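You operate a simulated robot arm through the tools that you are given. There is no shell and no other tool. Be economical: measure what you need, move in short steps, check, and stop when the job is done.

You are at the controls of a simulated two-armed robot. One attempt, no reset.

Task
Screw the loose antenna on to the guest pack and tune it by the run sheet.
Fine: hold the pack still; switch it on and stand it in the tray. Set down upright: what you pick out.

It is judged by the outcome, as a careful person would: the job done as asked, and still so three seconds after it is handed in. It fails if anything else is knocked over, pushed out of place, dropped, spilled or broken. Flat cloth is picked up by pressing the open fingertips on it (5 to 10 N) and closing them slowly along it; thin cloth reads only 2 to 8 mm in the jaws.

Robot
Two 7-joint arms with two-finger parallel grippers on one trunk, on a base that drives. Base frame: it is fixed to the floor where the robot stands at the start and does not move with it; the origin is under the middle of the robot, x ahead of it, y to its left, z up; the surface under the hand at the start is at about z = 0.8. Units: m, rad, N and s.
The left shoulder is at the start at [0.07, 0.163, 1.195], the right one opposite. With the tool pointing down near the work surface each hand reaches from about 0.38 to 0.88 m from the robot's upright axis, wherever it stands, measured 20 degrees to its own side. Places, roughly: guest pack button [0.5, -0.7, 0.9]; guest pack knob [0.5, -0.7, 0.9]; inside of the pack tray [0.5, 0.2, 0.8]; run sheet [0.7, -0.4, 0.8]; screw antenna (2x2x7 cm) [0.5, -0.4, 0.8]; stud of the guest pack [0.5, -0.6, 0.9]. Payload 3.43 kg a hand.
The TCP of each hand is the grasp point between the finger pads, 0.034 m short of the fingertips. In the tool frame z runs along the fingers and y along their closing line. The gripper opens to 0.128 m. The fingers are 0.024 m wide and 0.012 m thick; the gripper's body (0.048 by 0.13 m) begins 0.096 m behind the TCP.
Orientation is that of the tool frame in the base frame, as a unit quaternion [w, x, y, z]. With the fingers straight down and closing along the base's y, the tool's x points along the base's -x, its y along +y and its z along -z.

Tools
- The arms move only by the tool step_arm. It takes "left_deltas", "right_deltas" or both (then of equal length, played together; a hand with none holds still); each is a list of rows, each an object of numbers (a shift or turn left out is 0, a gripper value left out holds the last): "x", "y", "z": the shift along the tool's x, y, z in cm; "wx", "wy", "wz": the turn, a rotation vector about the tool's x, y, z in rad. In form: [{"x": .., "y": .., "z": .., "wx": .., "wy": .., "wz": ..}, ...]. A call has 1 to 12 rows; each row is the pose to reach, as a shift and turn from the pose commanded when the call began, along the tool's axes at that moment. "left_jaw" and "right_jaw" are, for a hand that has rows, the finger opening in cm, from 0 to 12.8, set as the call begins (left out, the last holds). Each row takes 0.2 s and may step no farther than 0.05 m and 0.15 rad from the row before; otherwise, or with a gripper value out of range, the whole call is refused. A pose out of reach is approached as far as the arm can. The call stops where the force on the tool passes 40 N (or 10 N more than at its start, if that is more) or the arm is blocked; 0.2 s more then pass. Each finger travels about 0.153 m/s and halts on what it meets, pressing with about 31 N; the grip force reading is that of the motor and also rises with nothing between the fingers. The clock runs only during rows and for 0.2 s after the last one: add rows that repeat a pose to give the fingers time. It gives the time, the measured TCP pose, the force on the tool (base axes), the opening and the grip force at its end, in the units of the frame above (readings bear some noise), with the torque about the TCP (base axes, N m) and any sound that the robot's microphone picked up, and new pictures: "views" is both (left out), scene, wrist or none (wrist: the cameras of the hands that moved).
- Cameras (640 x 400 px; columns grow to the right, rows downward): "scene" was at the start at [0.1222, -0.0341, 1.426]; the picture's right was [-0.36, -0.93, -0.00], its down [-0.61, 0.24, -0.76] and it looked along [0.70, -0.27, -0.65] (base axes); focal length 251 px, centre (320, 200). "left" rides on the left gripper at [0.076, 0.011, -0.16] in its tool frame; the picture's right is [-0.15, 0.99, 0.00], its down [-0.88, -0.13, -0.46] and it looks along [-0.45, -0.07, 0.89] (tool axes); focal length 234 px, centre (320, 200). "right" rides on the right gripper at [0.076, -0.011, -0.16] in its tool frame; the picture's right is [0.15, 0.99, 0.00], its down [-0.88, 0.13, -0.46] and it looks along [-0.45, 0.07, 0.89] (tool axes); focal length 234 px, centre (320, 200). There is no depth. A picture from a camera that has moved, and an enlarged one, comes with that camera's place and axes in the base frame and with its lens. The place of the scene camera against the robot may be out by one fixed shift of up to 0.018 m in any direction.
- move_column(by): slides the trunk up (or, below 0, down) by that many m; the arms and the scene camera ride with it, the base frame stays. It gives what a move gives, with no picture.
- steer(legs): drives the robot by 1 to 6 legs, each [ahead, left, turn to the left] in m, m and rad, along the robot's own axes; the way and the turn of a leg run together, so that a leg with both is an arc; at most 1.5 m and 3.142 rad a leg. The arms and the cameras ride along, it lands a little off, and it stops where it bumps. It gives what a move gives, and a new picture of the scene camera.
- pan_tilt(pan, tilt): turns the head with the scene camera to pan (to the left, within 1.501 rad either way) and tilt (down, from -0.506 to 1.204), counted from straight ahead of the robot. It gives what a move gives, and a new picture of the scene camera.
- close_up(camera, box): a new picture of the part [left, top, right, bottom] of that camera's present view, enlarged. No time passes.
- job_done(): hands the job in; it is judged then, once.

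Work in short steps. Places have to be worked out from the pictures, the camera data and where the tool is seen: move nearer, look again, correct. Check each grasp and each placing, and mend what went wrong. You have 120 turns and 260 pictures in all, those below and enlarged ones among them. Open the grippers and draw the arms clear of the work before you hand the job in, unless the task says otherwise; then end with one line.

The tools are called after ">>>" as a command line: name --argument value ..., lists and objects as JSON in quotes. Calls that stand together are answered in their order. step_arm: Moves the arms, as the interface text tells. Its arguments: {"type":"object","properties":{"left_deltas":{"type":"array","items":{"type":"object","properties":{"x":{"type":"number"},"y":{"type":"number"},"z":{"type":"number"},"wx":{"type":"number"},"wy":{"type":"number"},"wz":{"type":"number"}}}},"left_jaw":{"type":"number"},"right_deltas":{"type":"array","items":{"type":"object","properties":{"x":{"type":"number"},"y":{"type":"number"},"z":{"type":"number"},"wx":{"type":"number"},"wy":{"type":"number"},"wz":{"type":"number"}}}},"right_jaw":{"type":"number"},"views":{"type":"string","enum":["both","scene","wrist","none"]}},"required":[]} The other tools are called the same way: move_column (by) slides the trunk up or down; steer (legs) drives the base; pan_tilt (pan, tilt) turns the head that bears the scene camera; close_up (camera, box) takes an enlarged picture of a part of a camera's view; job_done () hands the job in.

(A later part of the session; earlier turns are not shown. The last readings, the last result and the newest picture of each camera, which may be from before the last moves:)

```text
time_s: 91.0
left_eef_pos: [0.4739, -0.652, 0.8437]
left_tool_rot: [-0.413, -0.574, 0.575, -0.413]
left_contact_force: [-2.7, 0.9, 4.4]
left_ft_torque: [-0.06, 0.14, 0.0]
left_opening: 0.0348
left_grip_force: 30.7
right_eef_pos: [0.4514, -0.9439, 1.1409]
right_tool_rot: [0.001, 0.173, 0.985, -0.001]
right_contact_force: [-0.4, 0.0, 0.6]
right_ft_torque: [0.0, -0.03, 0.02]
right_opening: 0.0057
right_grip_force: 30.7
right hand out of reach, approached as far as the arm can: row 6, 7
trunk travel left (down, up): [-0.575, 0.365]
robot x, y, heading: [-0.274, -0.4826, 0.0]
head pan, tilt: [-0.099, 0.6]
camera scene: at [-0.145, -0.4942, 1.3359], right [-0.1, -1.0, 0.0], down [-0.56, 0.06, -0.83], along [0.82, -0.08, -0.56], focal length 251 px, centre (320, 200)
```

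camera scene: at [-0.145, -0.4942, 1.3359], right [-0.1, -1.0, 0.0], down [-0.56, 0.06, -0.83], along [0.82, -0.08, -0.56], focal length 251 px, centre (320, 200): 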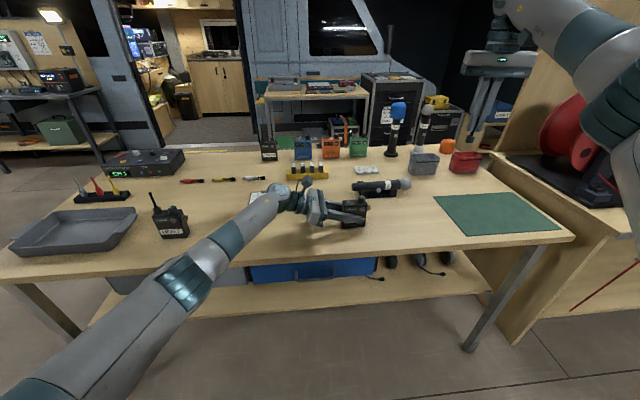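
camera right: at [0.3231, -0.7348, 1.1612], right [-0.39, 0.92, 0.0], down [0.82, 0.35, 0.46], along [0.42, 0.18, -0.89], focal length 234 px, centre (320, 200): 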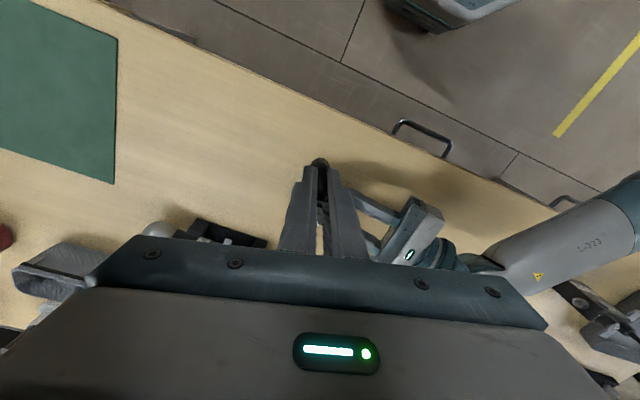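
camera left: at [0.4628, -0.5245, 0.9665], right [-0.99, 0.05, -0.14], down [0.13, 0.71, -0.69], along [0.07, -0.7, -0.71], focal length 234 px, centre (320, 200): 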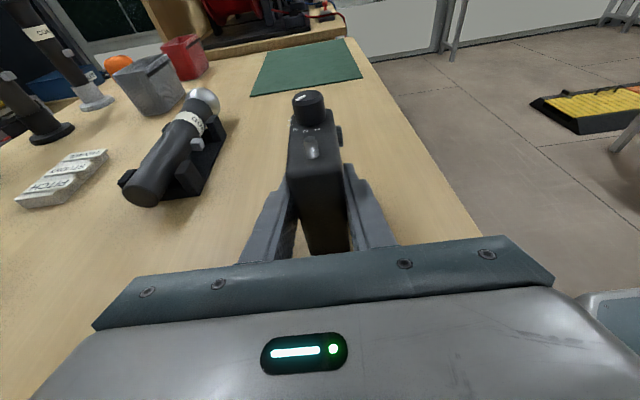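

Now the arm is stretched. I sweep back left toward the stud, staying above 1.05 m.

>>> step_arm --right_deltas '[{"x": 1.0, "y": 3.7, "z": 1}, {"x": 2.1, "y": 7.4, "z": 2}, {"x": 3.1, "y": 11.1, "z": 3}, {"x": 4.2, "y": 14.8, "z": 4}, {"x": 5.2, "y": 18.5, "z": 5}, {"x": 6.2, "y": 22.2, "z": 6}, {"x": 7.3, "y": 26, "z": 7}, {"x": 8.3, "y": 29.66, "z": 8}]' --views "scene"

```text
time_s: 92.8
left_eef_pos: [0.4742, -0.651, 0.8433]
left_tool_rot: [-0.413, -0.573, 0.574, -0.414]
left_contact_force: [-0.1, 0.5, 3.6]
left_ft_torque: [0.1, 0.09, 0.03]
left_opening: 0.0346
left_grip_force: 31.2
right_eef_pos: [0.3934, -0.7071, 1.0435]
right_tool_rot: [0.001, 0.173, 0.985, 0.0]
right_contact_force: [0.9, 0.0, -0.2]
right_ft_torque: [-0.03, 0.01, 0.02]
right_opening: 0.006
right_grip_force: 30.9
right hand out of reach, approached as far as the arm can: row 3, 4, 5, 6, 7, 8
trunk travel left (down, up): [-0.575, 0.365]
robot x, y, heading: [-0.2753, -0.4832, -0.002]
head pan, tilt: [-0.099, 0.6]
camera scene: at [-0.1442, -0.4939, 1.3358], right [-0.1, -1.0, 0.0], down [-0.56, 0.06, -0.83], along [0.82, -0.08, -0.56], focal length 251 px, centre (320, 200)
```

scene: 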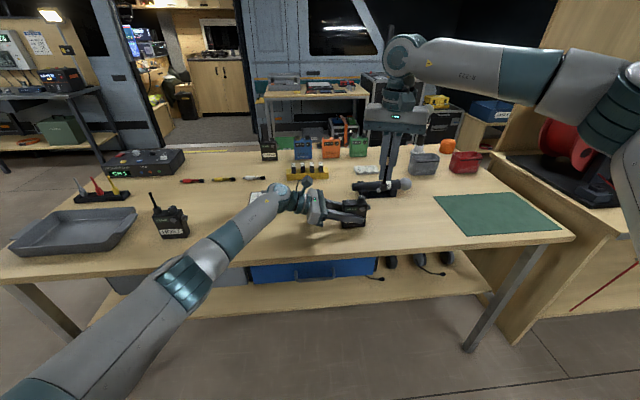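

Still stuck at the same point. I probe whether the arm can extend forward a bit more to the right, to learn where its limit lies.

>>> step_arm --right_deltas '[{"x": 0, "y": -4}, {"x": 0, "y": -8}, {"x": -3.5, "y": -8}, {"x": -7, "y": -8}, {"x": -10.5, "y": -8}]' --views "none"

```text
time_s: 94.0
left_eef_pos: [0.4747, -0.6534, 0.8441]
left_tool_rot: [0.412, 0.574, -0.574, 0.414]
left_contact_force: [1.7, -0.2, 2.2]
left_ft_torque: [-0.17, 0.01, 0.08]
left_opening: 0.0347
left_grip_force: 30.9
right_eef_pos: [0.4579, -0.8209, 1.0453]
right_tool_rot: [0.001, 0.172, 0.985, -0.001]
right_contact_force: [0.0, 0.3, 1.2]
right_ft_torque: [-0.01, -0.01, -0.03]
right_opening: 0.006
right_grip_force: 31.1
right hand out of reach, approached as far as the arm can: row 5
trunk travel left (down, up): [-0.575, 0.365]
robot x, y, heading: [-0.2747, -0.4842, -0.0]
head pan, tilt: [-0.099, 0.6]
```

The right arm can only reach inward on a shrinking curve, so the pack must lie more to the right of the robot. I release the pack, back the left hand out along +y and up, raise the right hand, and then move the base nearer and left.

>>> step_arm --left_deltas '[{}, {}]' --left_jaw 6.5 --views "none"

>>> step_arm --left_deltas '[{"x": -0.7, "z": -2.1}, {"x": -1.4, "z": -4.3}, {"x": -2.1, "z": -6.4}, {"x": -2.84, "z": -8.55}, {"x": 1.5, "z": -10}, {"x": 5.9, "z": -11.5}, {"x": 10.3, "z": -13}, {"x": 14.7, "z": -14.4}, {"x": 19.1, "z": -15.9}, {"x": 23.5, "z": -17.3}, {"x": 25.7, "z": -18}]' --right_deltas '[{}, {}, {}, {}, {"z": -2}, {"z": -4}, {"z": -6}, {"z": -8}, {"z": -8}, {"z": -8}, {"z": -8}]' --views "scene"

```text
time_s: 94.6
left_eef_pos: [0.4743, -0.6521, 0.8437]
left_tool_rot: [0.412, 0.574, -0.574, 0.413]
left_contact_force: [0.3, -0.4, 0.8]
left_ft_torque: [0.04, -0.02, 0.04]
left_opening: 0.0653
left_grip_force: 0.1
right_eef_pos: [0.4583, -0.8207, 1.0463]
right_tool_rot: [0.002, 0.173, 0.985, -0.002]
right_contact_force: [-0.2, -0.3, 0.5]
right_ft_torque: [-0.01, -0.02, -0.04]
right_opening: 0.0058
right_grip_force: 30.6
trunk travel left (down, up): [-0.575, 0.365]
robot x, y, heading: [-0.2745, -0.4813, 0.001]
head pan, tilt: [-0.099, 0.6]
```

```text
time_s: 97.0
left_eef_pos: [0.4739, -0.5629, 1.1446]
left_tool_rot: [0.412, 0.575, -0.574, 0.414]
left_contact_force: [-0.6, 1.0, -0.7]
left_ft_torque: [-0.01, -0.01, 0.02]
left_opening: 0.0649
left_grip_force: 0.1
right_eef_pos: [0.442, -0.8241, 1.1168]
right_tool_rot: [0.0, 0.173, 0.985, 0.0]
right_contact_force: [-0.4, 0.6, 0.0]
right_ft_torque: [0.04, 0.05, 0.0]
right_opening: 0.0059
right_grip_force: 30.8
right hand out of reach, approached as far as the arm can: row 6, 7, 8, 9, 10, 11
trunk travel left (down, up): [-0.575, 0.365]
robot x, y, heading: [-0.2755, -0.4819, 0.004]
head pan, tilt: [-0.099, 0.6]
camera scene: at [-0.1439, -0.4942, 1.3358], right [-0.1, -1.0, 0.0], down [-0.56, 0.06, -0.82], along [0.82, -0.08, -0.57], focal length 251 px, centre (320, 200)
```

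scene: 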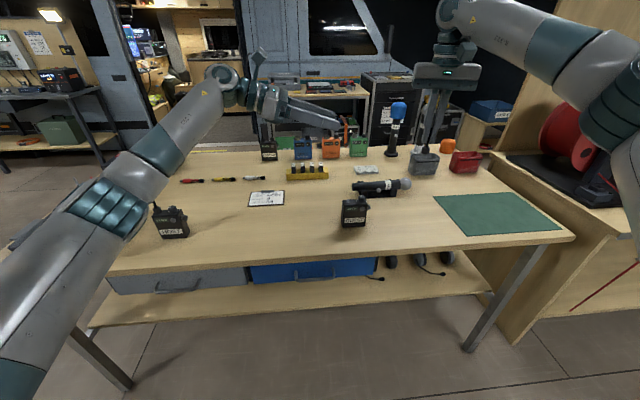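

To avoid sweeping over the host pack, I back up first and slide left; then I'll shift the left hand right before driving in.

>>> steer --legs '[[-0.22, 0, 0], [0, 0.182, 0]]'

>>> step_arm --left_deltas '[{"x": 1.3, "y": 1.5, "z": 3.9}, {"x": 2.5, "y": 3, "z": 7.7}, {"x": 3.8, "y": 4.5, "z": 11.5}, {"x": 5, "y": 6, "z": 15.3}, {"x": 5.7, "y": 7.5, "z": 17.1}, {"x": 5.7, "y": 9, "z": 17.1}, {"x": 5.7, "y": 10.5, "z": 17.1}]' --views "scene"

```text
time_s: 99.8
left_eef_pos: [0.2526, -0.3807, 1.1436]
left_tool_rot: [-0.413, -0.573, 0.575, -0.413]
left_contact_force: [0.0, -0.2, 0.4]
left_ft_torque: [0.01, -0.05, 0.03]
left_opening: 0.0648
left_grip_force: 0.2
right_eef_pos: [0.2206, -0.642, 1.1181]
right_tool_rot: [-0.001, 0.172, 0.985, -0.002]
right_contact_force: [-0.6, -0.1, 0.5]
right_ft_torque: [-0.02, 0.0, 0.01]
right_opening: 0.006
right_grip_force: 31.0
trunk travel left (down, up): [-0.575, 0.365]
robot x, y, heading: [-0.4957, -0.3008, -0.0]
head pan, tilt: [-0.099, 0.6]
camera scene: at [-0.3644, -0.3115, 1.3358], right [-0.1, -0.99, 0.0], down [-0.56, 0.06, -0.82], along [0.82, -0.08, -0.57], focal length 251 px, centre (320, 200)
```

scene: 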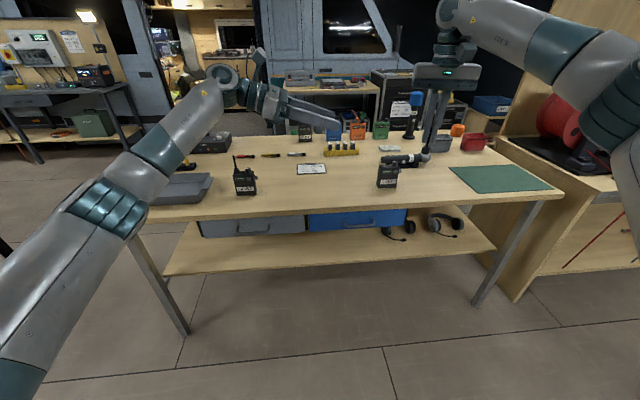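

```text
time_s: 101.5
left_eef_pos: [0.1485, -0.5617, 1.1432]
left_tool_rot: [-0.413, -0.573, 0.575, -0.412]
left_contact_force: [-0.4, 0.0, -0.2]
left_ft_torque: [0.03, 0.01, -0.02]
left_opening: 0.0651
left_grip_force: 0.0
right_eef_pos: [0.2204, -0.6421, 1.1171]
right_tool_rot: [0.0, 0.173, 0.985, -0.001]
right_contact_force: [0.9, 0.1, -0.1]
right_ft_torque: [0.02, -0.03, -0.02]
right_opening: 0.0061
right_grip_force: 31.0
trunk travel left (down, up): [-0.575, 0.365]
robot x, y, heading: [-0.4962, -0.2986, -0.004]
head pan, tilt: [-0.099, 0.6]
camera scene: at [-0.3647, -0.3118, 1.3358], right [-0.1, -0.99, 0.0], down [-0.56, 0.06, -0.83], along [0.82, -0.08, -0.56], focal length 251 px, centre (320, 200)
```

scene: 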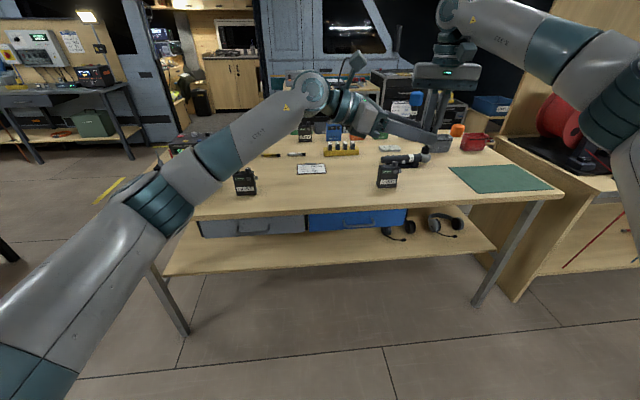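

The left hand is placed relative to the base as needed. I move the right hand out 18 cm to the right, then drive forward 0.326 m.

>>> step_arm --right_deltas '[{"x": -1.5, "y": -4.2}, {"x": -3, "y": -8.5}, {"x": -4.5, "y": -12.7}, {"x": -6.1, "y": -16.9}]' --views "none"

>>> steer --legs '[[0.326, 0, 0]]'

```text
time_s: 102.5
left_eef_pos: [0.1488, -0.5629, 1.1427]
left_tool_rot: [-0.413, -0.573, 0.575, -0.412]
left_contact_force: [-0.1, -0.1, 0.3]
left_ft_torque: [0.02, -0.01, -0.04]
left_opening: 0.0652
left_grip_force: 0.0
right_eef_pos: [0.2215, -0.825, 1.1172]
right_tool_rot: [0.0, 0.173, 0.985, 0.0]
right_contact_force: [0.7, -0.8, -0.2]
right_ft_torque: [0.0, 0.01, -0.02]
right_opening: 0.0057
right_grip_force: 30.8
trunk travel left (down, up): [-0.575, 0.365]
robot x, y, heading: [-0.4976, -0.2987, -0.001]
head pan, tilt: [-0.099, 0.6]
```

```text
time_s: 104.6
left_eef_pos: [0.4755, -0.5626, 1.1445]
left_tool_rot: [-0.413, -0.573, 0.574, -0.413]
left_contact_force: [0.9, -0.7, 0.5]
left_ft_torque: [-0.02, 0.03, -0.02]
left_opening: 0.0654
left_grip_force: 0.1
right_eef_pos: [0.5471, -0.8224, 1.1166]
right_tool_rot: [0.0, 0.172, 0.985, -0.001]
right_contact_force: [-0.3, -0.3, -0.1]
right_ft_torque: [0.0, -0.03, 0.02]
right_opening: 0.0061
right_grip_force: 31.2
trunk travel left (down, up): [-0.575, 0.365]
robot x, y, heading: [-0.1689, -0.3031, -0.001]
head pan, tilt: [-0.099, 0.6]
camera scene: at [-0.0376, -0.3119, 1.3358], right [-0.1, -0.99, 0.0], down [-0.56, 0.06, -0.82], along [0.82, -0.08, -0.57], focal length 251 px, centre (320, 200)
```

scene: 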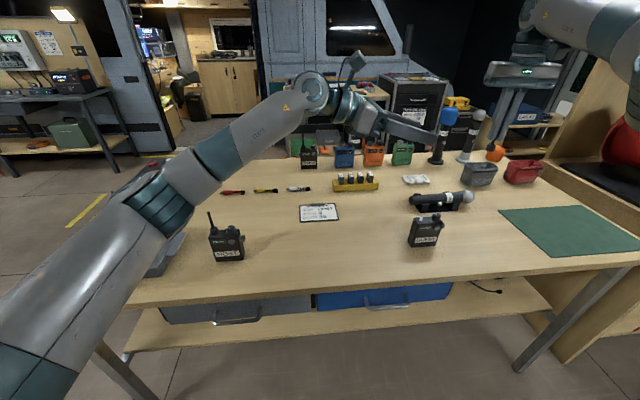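

The host pack and forearm have room by my estimate (about 6 cm). I lower the left hand in stages and watch.

>>> step_arm --left_deltas '[{"x": -4.4, "z": 1.45}, {"x": -8.8, "z": 2.9}, {"x": -13.2, "z": 4.4}, {"x": -17.5, "z": 5.8}]' --views "scene"

```text
time_s: 105.6
left_eef_pos: [0.4754, -0.5617, 0.9577]
left_tool_rot: [-0.413, -0.573, 0.574, -0.414]
left_contact_force: [-0.9, -0.6, 0.7]
left_ft_torque: [-0.02, -0.03, 0.04]
left_opening: 0.0649
left_grip_force: 0.0
right_eef_pos: [0.5484, -0.8227, 1.1176]
right_tool_rot: [0.0, 0.173, 0.985, -0.001]
right_contact_force: [0.9, 0.5, -0.4]
right_ft_torque: [-0.01, 0.02, 0.02]
right_opening: 0.0058
right_grip_force: 31.2
trunk travel left (down, up): [-0.575, 0.365]
robot x, y, heading: [-0.1683, -0.3005, -0.001]
head pan, tilt: [-0.099, 0.6]
camera scene: at [-0.0371, -0.3118, 1.3358], right [-0.1, -0.99, 0.0], down [-0.56, 0.06, -0.82], along [0.82, -0.08, -0.57], focal length 251 px, centre (320, 200)
```

scene: 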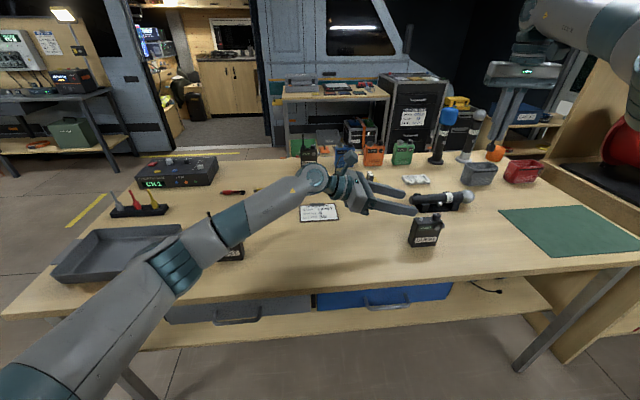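

The host pack is undisturbed with the forearm well in front of it. I go down the last 11 cm and then advance onto the pack.

>>> step_arm --left_deltas '[{"x": -3.6, "z": 1.2, "y": 0.1}, {"x": -7.3, "z": 2.4, "y": 0.1}, {"x": -10.9, "z": 3.6, "y": 0.1}, {"x": -10.9, "z": 3.6, "y": 0.1}]' --views "both"

```text
time_s: 106.6
left_eef_pos: [0.4739, -0.5608, 0.8444]
left_tool_rot: [-0.413, -0.573, 0.574, -0.414]
left_contact_force: [0.0, -0.2, 0.1]
left_ft_torque: [0.02, 0.04, 0.01]
left_opening: 0.0651
left_grip_force: 0.1
right_eef_pos: [0.5481, -0.8223, 1.1162]
right_tool_rot: [0.0, 0.172, 0.985, -0.001]
right_contact_force: [0.4, 0.7, 0.2]
right_ft_torque: [-0.02, 0.02, 0.0]
right_opening: 0.0057
right_grip_force: 30.6
trunk travel left (down, up): [-0.575, 0.365]
robot x, y, heading: [-0.1747, -0.2975, 0.0]
head pan, tilt: [-0.099, 0.6]
camera scene: at [-0.0381, -0.312, 1.3358], right [-0.1, -0.99, 0.0], down [-0.56, 0.06, -0.82], along [0.82, -0.08, -0.57], focal length 251 px, centre (320, 200)
camera left: at [0.4631, -0.4341, 0.9677], right [-0.99, 0.05, -0.14], down [0.13, 0.71, -0.69], along [0.07, -0.7, -0.71], focal length 234 px, centre (320, 200)
```

scene: 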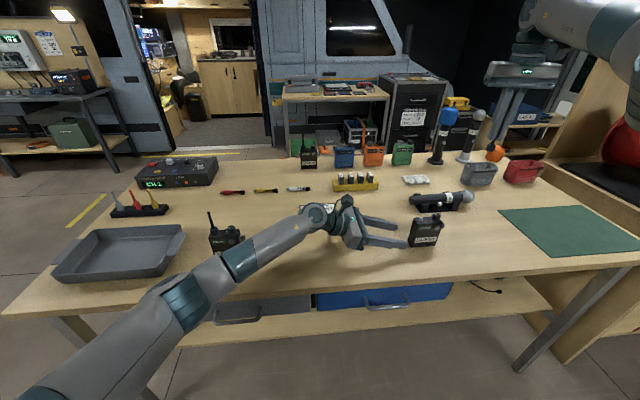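
left: 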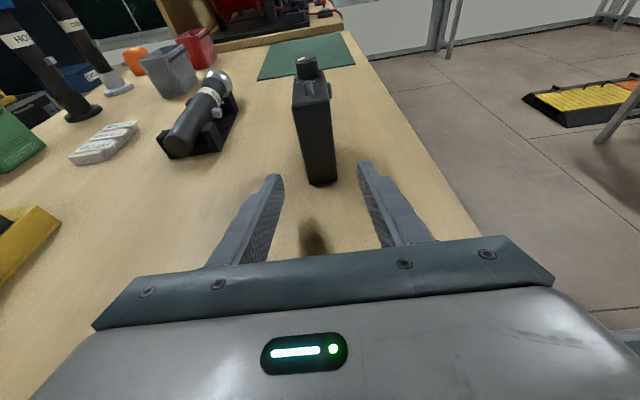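

Before gripping, I test that the right hand can reach over the stud (collar at about 0.965 m).

>>> step_arm --right_deltas '[{"x": 2.2, "y": 2.5}, {"x": 4.4, "y": 5}, {"x": 6.6, "y": 7.5}, {"x": 8.8, "y": 10}, {"x": 11, "y": 12.5}, {"x": 13.2, "y": 14.9}, {"x": 13.2, "y": 14.9, "z": 4.3}, {"x": 13.2, "y": 14.9, "z": 8.6}]' --views "none"

```text
time_s: 108.4
left_eef_pos: [0.4753, -0.5614, 0.8446]
left_tool_rot: [-0.413, -0.573, 0.574, -0.413]
left_contact_force: [-0.7, -0.2, 0.2]
left_ft_torque: [0.01, 0.03, 0.0]
left_opening: 0.0647
left_grip_force: 0.1
right_eef_pos: [0.4757, -0.6379, 1.0303]
right_tool_rot: [0.0, 0.172, 0.985, -0.001]
right_contact_force: [0.0, -0.3, -1.1]
right_ft_torque: [-0.01, 0.03, 0.01]
right_opening: 0.0057
right_grip_force: 30.9
trunk travel left (down, up): [-0.575, 0.365]
robot x, y, heading: [-0.1752, -0.2972, 0.0]
head pan, tilt: [-0.099, 0.6]
```

It reaches. Now I advance the left hand onto the pack, while testing the right wrist's anticlockwise range.

>>> step_arm --left_deltas '[{"x": 0.57, "z": 1.71}, {"x": 1.14, "z": 3.42}, {"x": 1.7, "z": 5.13}, {"x": 2.27, "z": 6.84}, {"x": 2.9, "z": 8.7}, {"x": 2.9, "z": 8.7}, {"x": 2.9, "z": 8.7}, {"x": 2.9, "z": 8.7}, {"x": 2.9, "z": 8.7}, {"x": 2.9, "z": 8.7}]' --right_deltas '[{"wz": -0.14}, {"wz": -0.28}, {"wz": -0.42}, {"wz": -0.56}, {"wz": -0.7}, {"wz": -0.84}, {"wz": -0.98}, {"wz": -1.12}, {"wz": -1.26}, {"wz": -1.4}]' --views "none"

>>> step_arm --left_deltas '[{}, {}, {}]' --left_jaw 0 --views "wrist"

>>> close_up --camera "left" --box '[240, 20, 400, 180]'

>>> close_up --camera "scene" --box '[370, 170, 490, 260]'

```text
time_s: 110.6
left_eef_pos: [0.4727, -0.6514, 0.8461]
left_tool_rot: [-0.414, -0.572, 0.574, -0.414]
left_contact_force: [-0.4, -0.2, -0.1]
left_ft_torque: [0.01, 0.02, 0.02]
left_opening: 0.0651
left_grip_force: 0.0
right_eef_pos: [0.3622, -0.537, 1.0168]
right_tool_rot: [0.004, -0.487, 0.873, -0.012]
right_contact_force: [-0.2, 0.7, 0.3]
right_ft_torque: [-0.01, 0.0, -0.03]
right_opening: 0.006
right_grip_force: 31.1
right hand out of reach, approached as far as the arm can: row 7, 8, 9, 10
trunk travel left (down, up): [-0.575, 0.365]
robot x, y, heading: [-0.1676, -0.2985, 0.001]
head pan, tilt: [-0.099, 0.6]
```

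```text
time_s: 111.4
left_eef_pos: [0.4747, -0.6528, 0.8457]
left_tool_rot: [-0.413, -0.573, 0.575, -0.413]
left_contact_force: [0.0, 0.6, 0.1]
left_ft_torque: [-0.06, 0.06, -0.01]
left_opening: 0.0348
left_grip_force: 31.0
right_eef_pos: [0.3632, -0.5386, 1.0161]
right_tool_rot: [0.003, -0.486, 0.874, -0.013]
right_contact_force: [0.3, 0.3, -0.9]
right_ft_torque: [-0.03, 0.01, 0.02]
right_opening: 0.0057
right_grip_force: 31.0
trunk travel left (down, up): [-0.575, 0.365]
robot x, y, heading: [-0.1687, -0.299, 0.002]
head pan, tilt: [-0.099, 0.6]
camera left: at [0.4625, -0.5254, 0.9677], right [-0.99, 0.05, -0.14], down [0.13, 0.71, -0.69], along [0.07, -0.7, -0.71], focal length 234 px, centre (320, 200)
```

left: 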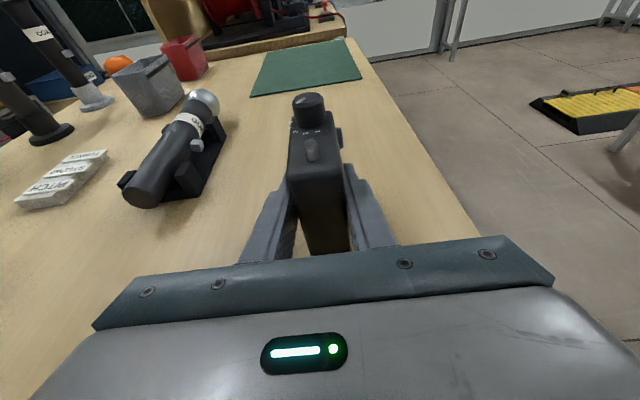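

```text
2.50 times, centred on (320, 100) of left
camera zoom: at [0.4625, -0.5254, 0.9677], right [-0.99, 0.05, -0.14], down [0.13, 0.71, -0.69], along [0.07, -0.7, -0.71], focal length 585 px, centre (320, 450)
```

zoom: 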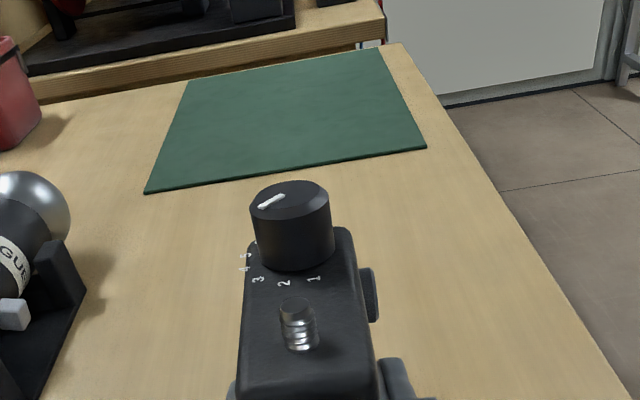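

```text
4.44 times, centred on (430, 215) of scene
camera zoom: at [-0.038, -0.312, 1.3358], right [-0.1, -0.99, 0.0], down [-0.56, 0.06, -0.82], along [0.82, -0.08, -0.57], focal length 1114 px, centre (-169, 133)
```

zoom: 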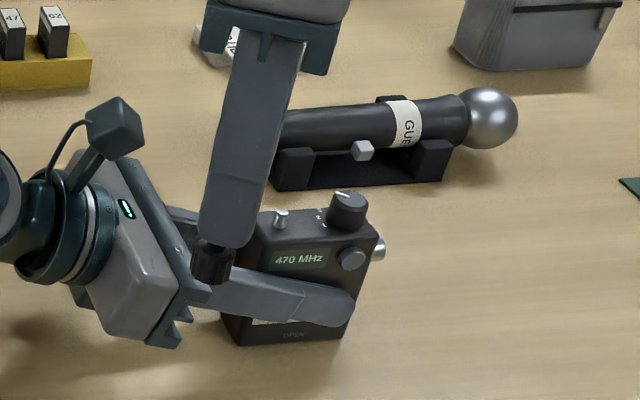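

The pack is held again. The right wrist's anticlockwise limit at the stud is about yaw -0.5. I bring it back over the stud at yaw -0.37, lifting first.

>>> step_arm --right_deltas '[{"z": -3}, {"z": -3, "x": 0.5, "y": -3, "wx": -0.026, "wy": -0.007, "wz": 0.13}, {"z": -3, "x": 1, "y": -5.9, "wx": -0.026, "wy": -0.007, "wz": 0.26}, {"z": -3, "x": 1.5, "y": -8.8, "wx": -0.026, "wy": -0.007, "wz": 0.39}, {"z": -3, "x": 2, "y": -11.7, "wx": -0.026, "wy": -0.007, "wz": 0.52}, {"z": -3, "x": 2.51, "y": -14.64, "wx": -0.026, "wy": -0.007, "wz": 0.65}, {"z": -1.5, "x": 2.51, "y": -14.64, "wx": -0.026, "wy": -0.007, "wz": 0.65}]' --views "wrist"

>>> close_up --camera "left" --box '[240, 20, 400, 180]'

>>> close_up --camera "scene" --box '[370, 170, 490, 260]'

```text
time_s: 113.0
left_eef_pos: [0.4743, -0.6524, 0.8445]
left_tool_rot: [-0.413, -0.574, 0.574, -0.414]
left_contact_force: [-0.6, 0.1, 0.0]
left_ft_torque: [-0.01, 0.05, 0.01]
left_opening: 0.0344
left_grip_force: 31.0
right_eef_pos: [0.4781, -0.6335, 1.0325]
right_tool_rot: [-0.004, -0.199, 0.98, 0.012]
right_contact_force: [-0.7, -0.5, -0.9]
right_ft_torque: [0.01, 0.02, -0.02]
right_opening: 0.0058
right_grip_force: 31.0
right hand out of reach, approached as far as the arm can: row 1, 2
trunk travel left (down, up): [-0.575, 0.365]
robot x, y, heading: [-0.1667, -0.3006, -0.0]
head pan, tilt: [-0.099, 0.6]
camera right: at [0.4142, -0.6774, 1.1911], right [-0.52, 0.85, 0.02], down [0.77, 0.45, 0.46], along [0.38, 0.26, -0.89], focal length 234 px, centre (320, 200)
```

right: 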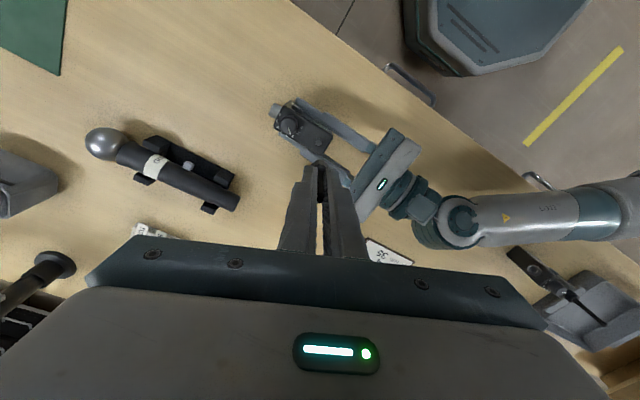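

```text
2.50 times, centred on (320, 100) of left
camera zoom: at [0.4627, -0.5254, 0.9677], right [-0.99, 0.05, -0.14], down [0.13, 0.71, -0.69], along [0.07, -0.7, -0.71], focal length 585 px, centre (320, 450)
```

zoom: 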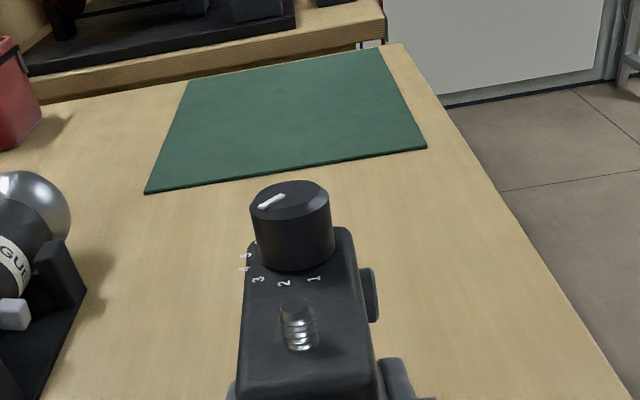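

```text
4.44 times, centred on (430, 215) of scene
camera zoom: at [-0.0379, -0.312, 1.3358], right [-0.1, -0.99, 0.0], down [-0.56, 0.06, -0.82], along [0.82, -0.08, -0.57], focal length 1114 px, centre (-169, 133)
```

zoom: 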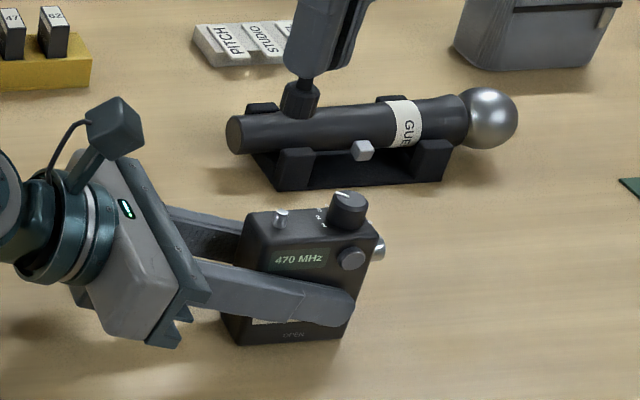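

I remove the small tilt and look at stud and collar from the right camera to align them.

>>> step_arm --right_deltas '[{"wx": 0.025, "wy": -0.003}, {"wx": 0.025, "wy": -0.003}]' --views "none"

>>> close_up --camera "right" --box '[260, 90, 360, 190]'

```text
time_s: 113.6
left_eef_pos: [0.4732, -0.6523, 0.845]
left_tool_rot: [-0.413, -0.573, 0.575, -0.413]
left_contact_force: [-0.4, 0.0, -0.2]
left_ft_torque: [-0.02, 0.03, 0.02]
left_opening: 0.0345
left_grip_force: 31.5
right_eef_pos: [0.4786, -0.6333, 1.0313]
right_tool_rot: [0.001, -0.198, 0.98, 0.0]
right_contact_force: [-0.4, 0.1, -0.7]
right_ft_torque: [0.01, 0.02, 0.0]
right_opening: 0.0059
right_grip_force: 30.8
trunk travel left (down, up): [-0.575, 0.365]
robot x, y, heading: [-0.169, -0.3024, 0.004]
head pan, tilt: [-0.099, 0.6]
```

```text
4.00 times, centred on (310, 140) of right
camera zoom: at [0.4122, -0.6737, 1.1914], right [-0.52, 0.85, 0.0], down [0.76, 0.46, 0.46], along [0.39, 0.24, -0.89], focal length 937 px, centre (360, 440)
```

zoom: 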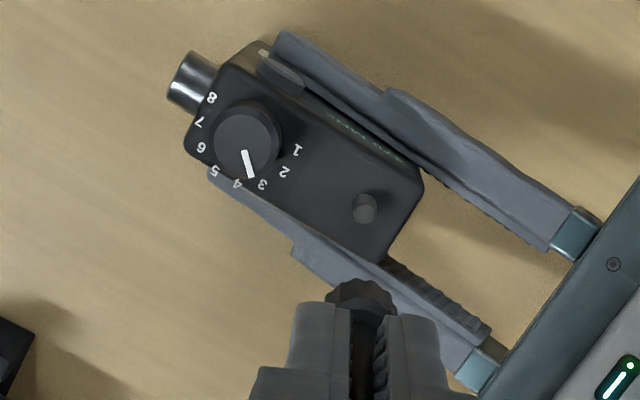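

The stud triangulates to about (0.472, -0.6365), its top at z 0.902. I zoom in on the collar to see how it sits in the fingers.

>>> close_up --camera "right" --box '[295, 145, 345, 195]'

>>> close_up --camera "scene" --box '[405, 160, 465, 205]'

```text
8.00 times, centred on (320, 170) of right
camera zoom: at [0.4122, -0.6737, 1.1914], right [-0.52, 0.85, 0.0], down [0.76, 0.46, 0.46], along [0.39, 0.24, -0.89], focal length 1873 px, centre (320, 440)
```

zoom: 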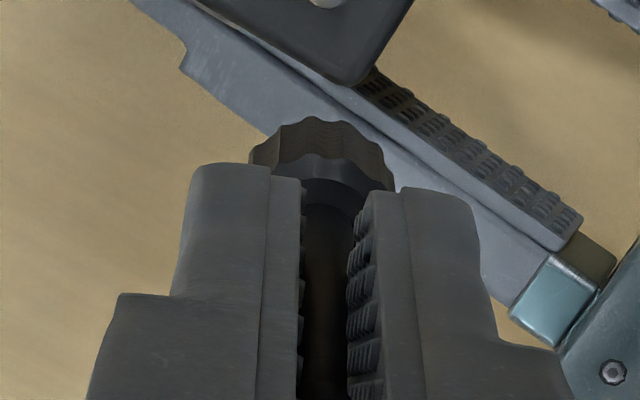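

```text
8.89 times, centred on (435, 182) of scene
camera zoom: at [-0.0379, -0.312, 1.3358], right [-0.1, -0.99, 0.0], down [-0.56, 0.06, -0.82], along [0.82, -0.08, -0.57], focal length 2228 px, centre (-702, 356)
```

zoom: 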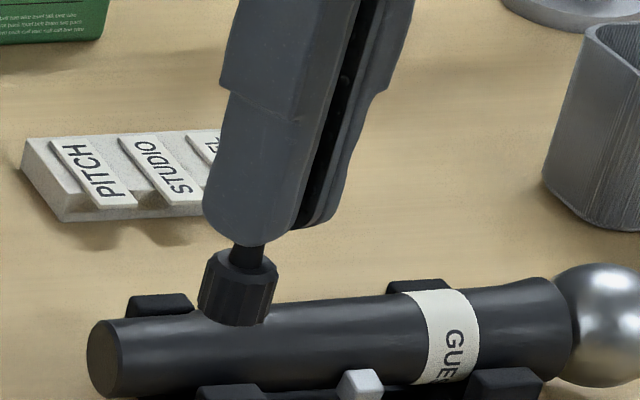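

I shift by 1.0 cm along the tool x to put the collar over the stud and descend till the collar foot is about 1 cm above it, then check from the left camera.

>>> step_arm --right_deltas '[{"x": 1.03}, {"x": 1.03, "z": 2.7}, {"x": 1.03, "z": 5.4}, {"x": 1.03, "z": 5.4}]' --views "none"

>>> close_up --camera "left" --box '[270, 60, 370, 180]'

>>> close_up --camera "scene" --box '[395, 190, 455, 235]'

>>> close_up --camera "right" --box '[285, 110, 355, 180]'

```text
time_s: 114.6
left_eef_pos: [0.4736, -0.6532, 0.845]
left_tool_rot: [-0.413, -0.573, 0.574, -0.414]
left_contact_force: [1.0, -0.2, 0.0]
left_ft_torque: [-0.04, 0.03, 0.01]
left_opening: 0.0346
left_grip_force: 30.8
right_eef_pos: [0.4691, -0.6382, 0.9769]
right_tool_rot: [0.001, -0.2, 0.98, 0.001]
right_contact_force: [0.3, -0.2, -0.4]
right_ft_torque: [-0.04, 0.01, 0.01]
right_opening: 0.0059
right_grip_force: 30.3
trunk travel left (down, up): [-0.575, 0.365]
robot x, y, heading: [-0.1667, -0.2999, 0.001]
head pan, tilt: [-0.099, 0.6]
```

```text
3.33 times, centred on (320, 120) of left
camera zoom: at [0.4627, -0.5254, 0.9677], right [-0.99, 0.05, -0.14], down [0.13, 0.71, -0.69], along [0.07, -0.7, -0.71], focal length 781 px, centre (320, 467)
```

zoom: 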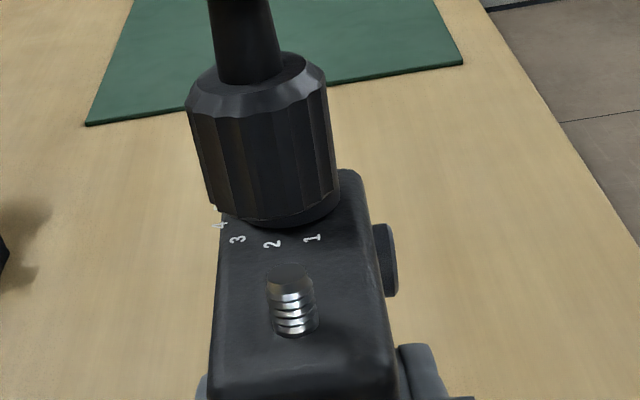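

```text
8.89 times, centred on (425, 212) of scene
camera zoom: at [-0.0378, -0.312, 1.3358], right [-0.1, -0.99, 0.0], down [-0.56, 0.06, -0.82], along [0.82, -0.08, -0.57], focal length 2228 px, centre (-613, 89)
```

zoom: 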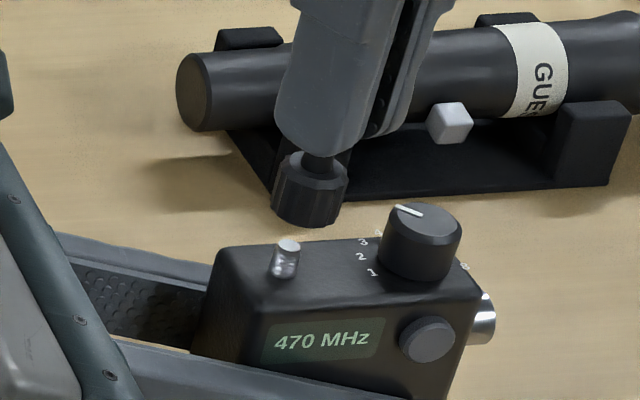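

```text
5.71 times, centred on (320, 145) of right
camera zoom: at [0.4033, -0.6777, 1.1369], right [-0.52, 0.85, 0.0], down [0.76, 0.46, 0.46], along [0.39, 0.24, -0.89], focal length 1338 px, centre (320, 514)
```

zoom: 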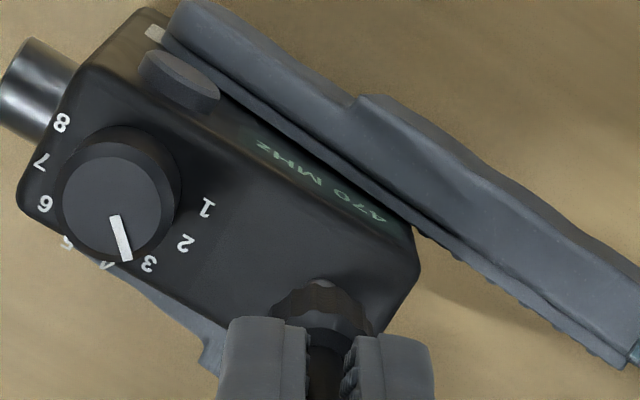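

Left and scene views agree: the collar is 2.5 mm too far toward -y and right in x. I correct that and lower until it just meets the stud.

>>> step_arm --right_deltas '[{"x": -0.1, "y": 0.24}, {"x": -0.1, "y": 0.24, "z": 0.4}, {"x": -0.1, "y": 0.24, "z": 0.8}, {"x": -0.1, "y": 0.24, "z": 1.1}, {"x": -0.1, "y": 0.24, "z": 1.3}]' --views "none"

>>> close_up --camera "left" --box '[270, 60, 370, 180]'

>>> close_up --camera "scene" --box '[395, 190, 455, 235]'

```text
time_s: 115.8
left_eef_pos: [0.4741, -0.6524, 0.8447]
left_tool_rot: [-0.413, -0.573, 0.574, -0.413]
left_contact_force: [0.0, -0.4, 0.2]
left_ft_torque: [-0.01, 0.03, -0.02]
left_opening: 0.0349
left_grip_force: 31.7
right_eef_pos: [0.4689, -0.6346, 0.9643]
right_tool_rot: [0.002, -0.201, 0.98, 0.0]
right_contact_force: [-0.3, -0.7, -1.0]
right_ft_torque: [-0.04, 0.01, -0.02]
right_opening: 0.0058
right_grip_force: 31.0
trunk travel left (down, up): [-0.575, 0.365]
robot x, y, heading: [-0.17, -0.2996, -0.003]
head pan, tilt: [-0.099, 0.6]
```

```text
3.33 times, centred on (320, 120) of left
camera zoom: at [0.4627, -0.5254, 0.9677], right [-0.99, 0.05, -0.14], down [0.13, 0.71, -0.69], along [0.07, -0.7, -0.71], focal length 781 px, centre (320, 467)
```

zoom: 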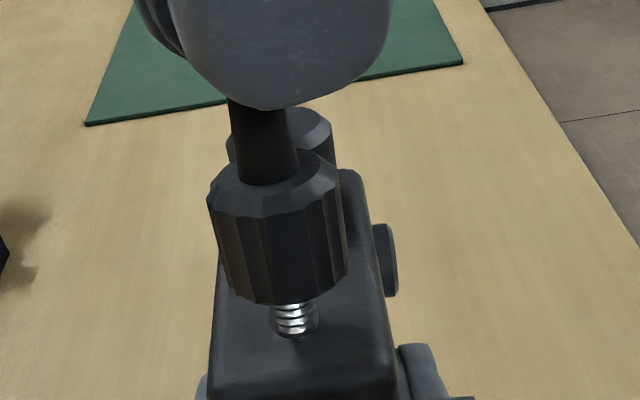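

```text
8.89 times, centred on (425, 212) of scene
camera zoom: at [-0.0379, -0.312, 1.3358], right [-0.1, -0.99, 0.0], down [-0.56, 0.06, -0.82], along [0.82, -0.08, -0.57], focal length 2228 px, centre (-613, 89)
```

zoom: 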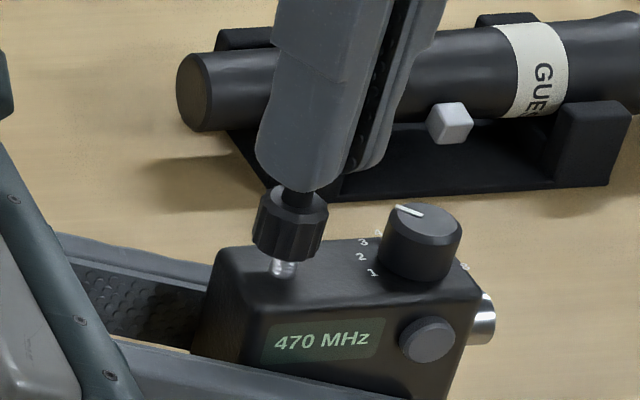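

The collar sits right over the stud. I lower a few mm more in fine steps to feel contact.

>>> step_arm --right_deltas '[{"z": 0.15}, {"z": 0.3}, {"z": 0.45}]' --views "none"

```text
time_s: 116.6
left_eef_pos: [0.4747, -0.6529, 0.8441]
left_tool_rot: [-0.413, -0.573, 0.575, -0.413]
left_contact_force: [8.0, -6.0, -7.6]
left_ft_torque: [-0.9, 0.21, 0.06]
left_opening: 0.0348
left_grip_force: 30.9
right_eef_pos: [0.4687, -0.6342, 0.9639]
right_tool_rot: [0.003, -0.199, 0.98, -0.001]
right_contact_force: [-5.0, 0.4, 23.1]
right_ft_torque: [-0.07, 0.22, -0.03]
right_opening: 0.0062
right_grip_force: 30.9
trunk travel left (down, up): [-0.575, 0.365]
robot x, y, heading: [-0.1686, -0.3009, -0.003]
head pan, tilt: [-0.099, 0.6]
```

Contact at TCP z 0.964 (23 N). I ease the push and turn clockwise with slight pressure to engage the thread.

>>> step_arm --right_deltas '[{"z": -0.25, "wz": 0.0}, {"z": -0.24, "wz": 0.14}, {"z": -0.23, "wz": 0.28}, {"z": -0.22, "wz": 0.42}, {"z": -0.21, "wz": 0.56}, {"z": -0.2, "wz": 0.7}, {"z": -0.19, "wz": 0.84}, {"z": -0.18, "wz": 0.98}, {"z": -0.17, "wz": 1.12}, {"z": -0.16, "wz": 1.26}, {"z": -0.15, "wz": 1.4}, {"z": -0.14, "wz": 1.54}]' --views "none"

>>> close_up --camera "left" --box '[270, 60, 370, 180]'

```text
time_s: 119.2
left_eef_pos: [0.4743, -0.6524, 0.8441]
left_tool_rot: [-0.413, -0.573, 0.575, -0.412]
left_contact_force: [-2.3, -4.9, -0.6]
left_ft_torque: [0.39, -0.15, 0.02]
left_opening: 0.0347
left_grip_force: 30.9
right_eef_pos: [0.4692, -0.6352, 0.9625]
right_tool_rot: [0.0, 0.54, 0.842, 0.001]
right_contact_force: [3.4, 5.7, -0.1]
right_ft_torque: [0.33, -0.18, 0.02]
right_opening: 0.006
right_grip_force: 30.8
trunk travel left (down, up): [-0.575, 0.365]
robot x, y, heading: [-0.1705, -0.299, -0.004]
head pan, tilt: [-0.099, 0.6]
```

```text
3.33 times, centred on (320, 120) of left
camera zoom: at [0.4626, -0.5256, 0.9677], right [-0.99, 0.05, -0.14], down [0.13, 0.71, -0.69], along [0.07, -0.7, -0.71], focal length 781 px, centre (320, 467)
```

zoom: 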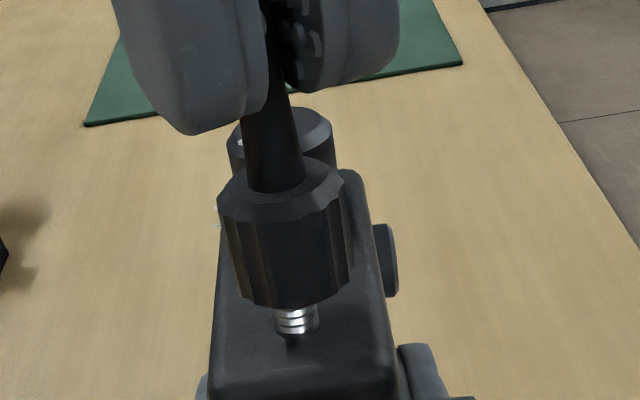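

The lateral force shows the collar is captured on the stud but the antenna sits 2.5 mm off my turning axis. I correct for that offset and continue the clockwise turn about the antenna's own axis.

>>> step_arm --right_deltas '[{"x": 0.31, "y": 0.25, "z": 0.0}, {"x": 0.31, "y": 0.28, "z": 0.03, "wz": 0.13}, {"x": 0.3, "y": 0.31, "z": 0.05, "wz": 0.26}, {"x": 0.29, "y": 0.34, "z": 0.07, "wz": 0.39}, {"x": 0.28, "y": 0.37, "z": 0.09, "wz": 0.52}, {"x": 0.26, "y": 0.4, "z": 0.11, "wz": 0.65}, {"x": 0.24, "y": 0.42, "z": 0.13, "wz": 0.78}, {"x": 0.21, "y": 0.45, "z": 0.15, "wz": 0.92}, {"x": 0.18, "y": 0.47, "z": 0.17, "wz": 1.06}, {"x": 0.15, "y": 0.48, "z": 0.19, "wz": 1.2}]' --views "none"

>>> close_up --camera "left" --box '[270, 60, 370, 180]'

```text
time_s: 121.4
left_eef_pos: [0.4739, -0.6523, 0.8454]
left_tool_rot: [-0.413, -0.573, 0.574, -0.413]
left_contact_force: [-8.9, 15.7, 0.1]
left_ft_torque: [-0.51, -0.41, 0.09]
left_opening: 0.0348
left_grip_force: 30.9
right_eef_pos: [0.473, -0.6309, 0.9603]
right_tool_rot: [0.0, 0.921, 0.39, -0.001]
right_contact_force: [8.8, -14.1, 3.0]
right_ft_torque: [-0.88, -0.55, 0.06]
right_opening: 0.0058
right_grip_force: 30.7
trunk travel left (down, up): [-0.575, 0.365]
robot x, y, heading: [-0.1675, -0.2973, -0.001]
head pan, tilt: [-0.099, 0.6]
```

```text
3.33 times, centred on (320, 120) of left
camera zoom: at [0.4624, -0.525, 0.9678], right [-0.99, 0.05, -0.14], down [0.13, 0.71, -0.69], along [0.07, -0.7, -0.71], focal length 781 px, centre (320, 467)
```

zoom: 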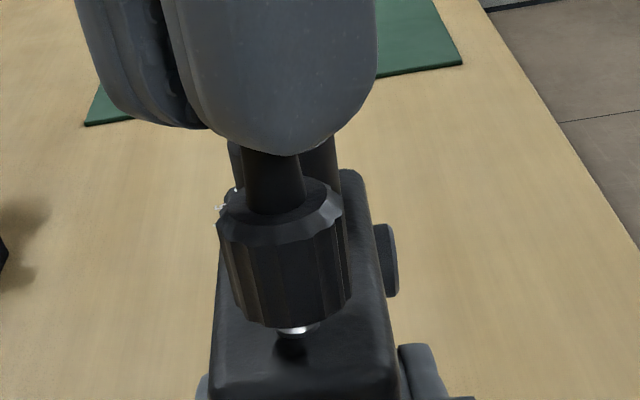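

The collar has come down along the thread. I ease the lateral load and continue turning clockwise, lowering gently.

>>> step_arm --right_deltas '[{"x": -0.08, "y": 0.22}, {"x": -0.08, "y": 0.22, "z": 0.03, "wz": 0.13}, {"x": -0.08, "y": 0.22, "z": 0.06, "wz": 0.26}, {"x": -0.08, "y": 0.22, "z": 0.09, "wz": 0.39}, {"x": -0.08, "y": 0.22, "z": 0.12, "wz": 0.52}, {"x": -0.08, "y": 0.22, "z": 0.15, "wz": 0.65}]' --views "none"

>>> close_up --camera "left" --box '[270, 60, 370, 180]'

```text
time_s: 122.8
left_eef_pos: [0.4733, -0.6518, 0.8463]
left_tool_rot: [-0.413, -0.573, 0.574, -0.414]
left_contact_force: [-6.8, 6.2, 0.8]
left_ft_torque: [-0.25, -0.35, 0.08]
left_opening: 0.0346
left_grip_force: 30.8
right_eef_pos: [0.4746, -0.6335, 0.9585]
right_tool_rot: [-0.001, 0.997, 0.074, 0.001]
right_contact_force: [7.1, -7.5, 1.6]
right_ft_torque: [-0.41, -0.41, 0.05]
right_opening: 0.0059
right_grip_force: 30.6
trunk travel left (down, up): [-0.575, 0.365]
robot x, y, heading: [-0.1687, -0.3019, -0.0]
head pan, tilt: [-0.099, 0.6]
```

```text
3.33 times, centred on (320, 120) of left
camera zoom: at [0.4624, -0.5256, 0.9678], right [-0.99, 0.05, -0.14], down [0.13, 0.71, -0.69], along [0.07, -0.7, -0.71], focal length 781 px, centre (320, 467)
```

zoom: 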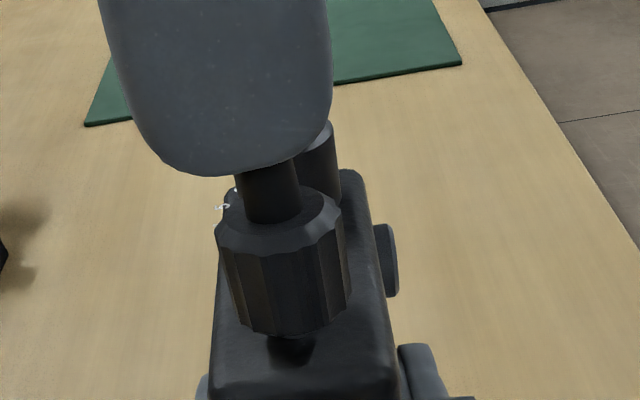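

Still advancing smoothly. I continue another turn of about 0.9 rad.

>>> step_arm --right_deltas '[{"x": 0.1, "y": 0.12}, {"x": 0.1, "y": 0.12, "z": 0.03, "wz": 0.13}, {"x": 0.1, "y": 0.12, "z": 0.06, "wz": 0.26}, {"x": 0.1, "y": 0.12, "z": 0.09, "wz": 0.39}, {"x": 0.1, "y": 0.12, "z": 0.12, "wz": 0.52}, {"x": 0.1, "y": 0.12, "z": 0.15, "wz": 0.65}, {"x": 0.1, "y": 0.12, "z": 0.18, "wz": 0.78}, {"x": 0.1, "y": 0.12, "z": 0.21, "wz": 0.91}]' --views "none"

>>> close_up --camera "left" --box '[270, 60, 370, 180]'

>>> close_up --camera "scene" --box '[395, 190, 455, 235]'

```text
time_s: 124.6
left_eef_pos: [0.4748, -0.6519, 0.8432]
left_tool_rot: [0.412, 0.574, -0.574, 0.414]
left_contact_force: [-4.9, 17.7, 3.9]
left_ft_torque: [-0.8, 0.3, 0.11]
left_opening: 0.0346
left_grip_force: 30.8
right_eef_pos: [0.4758, -0.6356, 0.9563]
right_tool_rot: [0.001, 0.929, -0.37, 0.0]
right_contact_force: [2.5, -18.3, -0.2]
right_ft_torque: [-1.19, -0.54, 0.05]
right_opening: 0.006
right_grip_force: 31.3
trunk travel left (down, up): [-0.575, 0.365]
robot x, y, heading: [-0.1661, -0.3007, 0.001]
head pan, tilt: [-0.099, 0.6]
```

```text
3.33 times, centred on (320, 120) of left
camera zoom: at [0.4632, -0.5245, 0.9679], right [-0.99, 0.05, -0.14], down [0.13, 0.71, -0.69], along [0.07, -0.7, -0.71], focal length 781 px, centre (320, 467)
```

zoom: 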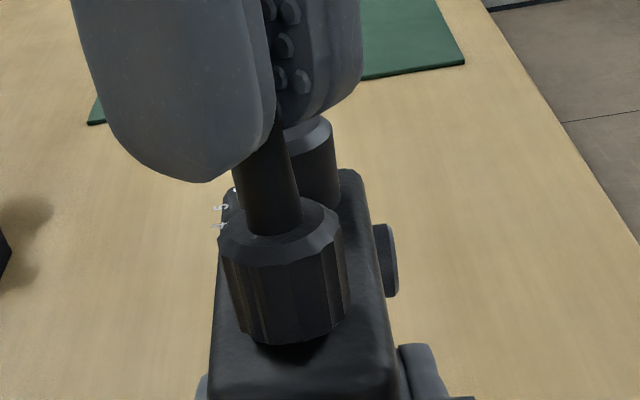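

```text
8.89 times, centred on (425, 212) of scene
camera zoom: at [-0.0383, -0.312, 1.3359], right [-0.1, -0.99, 0.0], down [-0.56, 0.06, -0.83], along [0.82, -0.08, -0.56], focal length 2228 px, centre (-613, 89)
```

zoom: 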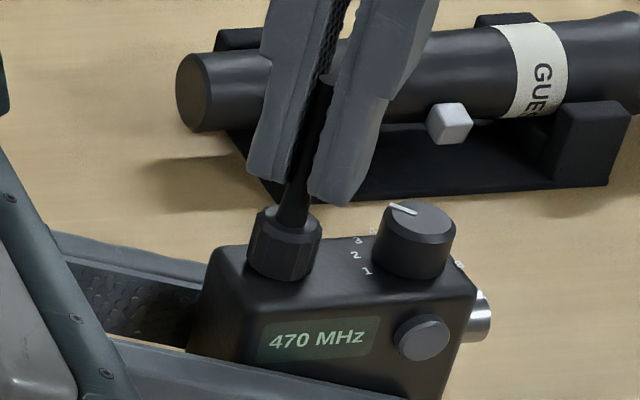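

The collar is nearly seated. The forces fit a circle: the antenna axis is at (0.472, -0.638), 4 mm off the TCP, so I follow that while turning further.

>>> step_arm --right_deltas '[{"x": 0.15, "y": 0.17}, {"x": 0.29, "y": 0.33}, {"x": 0.29, "y": 0.38, "z": 0.02, "wz": 0.13}, {"x": 0.29, "y": 0.44, "z": 0.04, "wz": 0.26}, {"x": 0.29, "y": 0.49, "z": 0.06, "wz": 0.39}, {"x": 0.28, "y": 0.54, "z": 0.08, "wz": 0.52}, {"x": 0.28, "y": 0.58, "z": 0.1, "wz": 0.62}]' --views "none"

>>> close_up --camera "left" --box '[270, 60, 370, 180]'

```text
time_s: 126.2
left_eef_pos: [0.473, -0.6532, 0.8456]
left_tool_rot: [-0.413, -0.573, 0.575, -0.413]
left_contact_force: [13.2, -19.3, 0.1]
left_ft_torque: [0.92, 0.57, -0.2]
left_opening: 0.0349
left_grip_force: 31.1
right_eef_pos: [0.4732, -0.639, 0.9544]
right_tool_rot: [-0.001, 0.772, -0.636, -0.001]
right_contact_force: [-13.1, 18.1, 0.2]
right_ft_torque: [1.12, 0.84, 0.02]
right_opening: 0.0059
right_grip_force: 31.0
trunk travel left (down, up): [-0.575, 0.365]
robot x, y, heading: [-0.1689, -0.303, 0.002]
head pan, tilt: [-0.099, 0.6]
```

```text
3.33 times, centred on (320, 120) of left
camera zoom: at [0.4624, -0.526, 0.9678], right [-0.99, 0.05, -0.14], down [0.13, 0.71, -0.69], along [0.07, -0.7, -0.71], focal length 781 px, centre (320, 467)
```

zoom: 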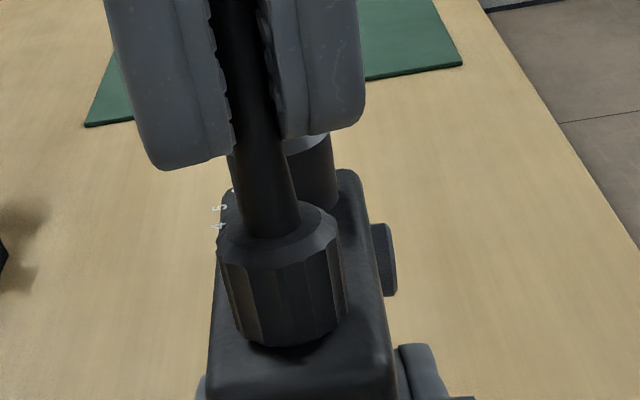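

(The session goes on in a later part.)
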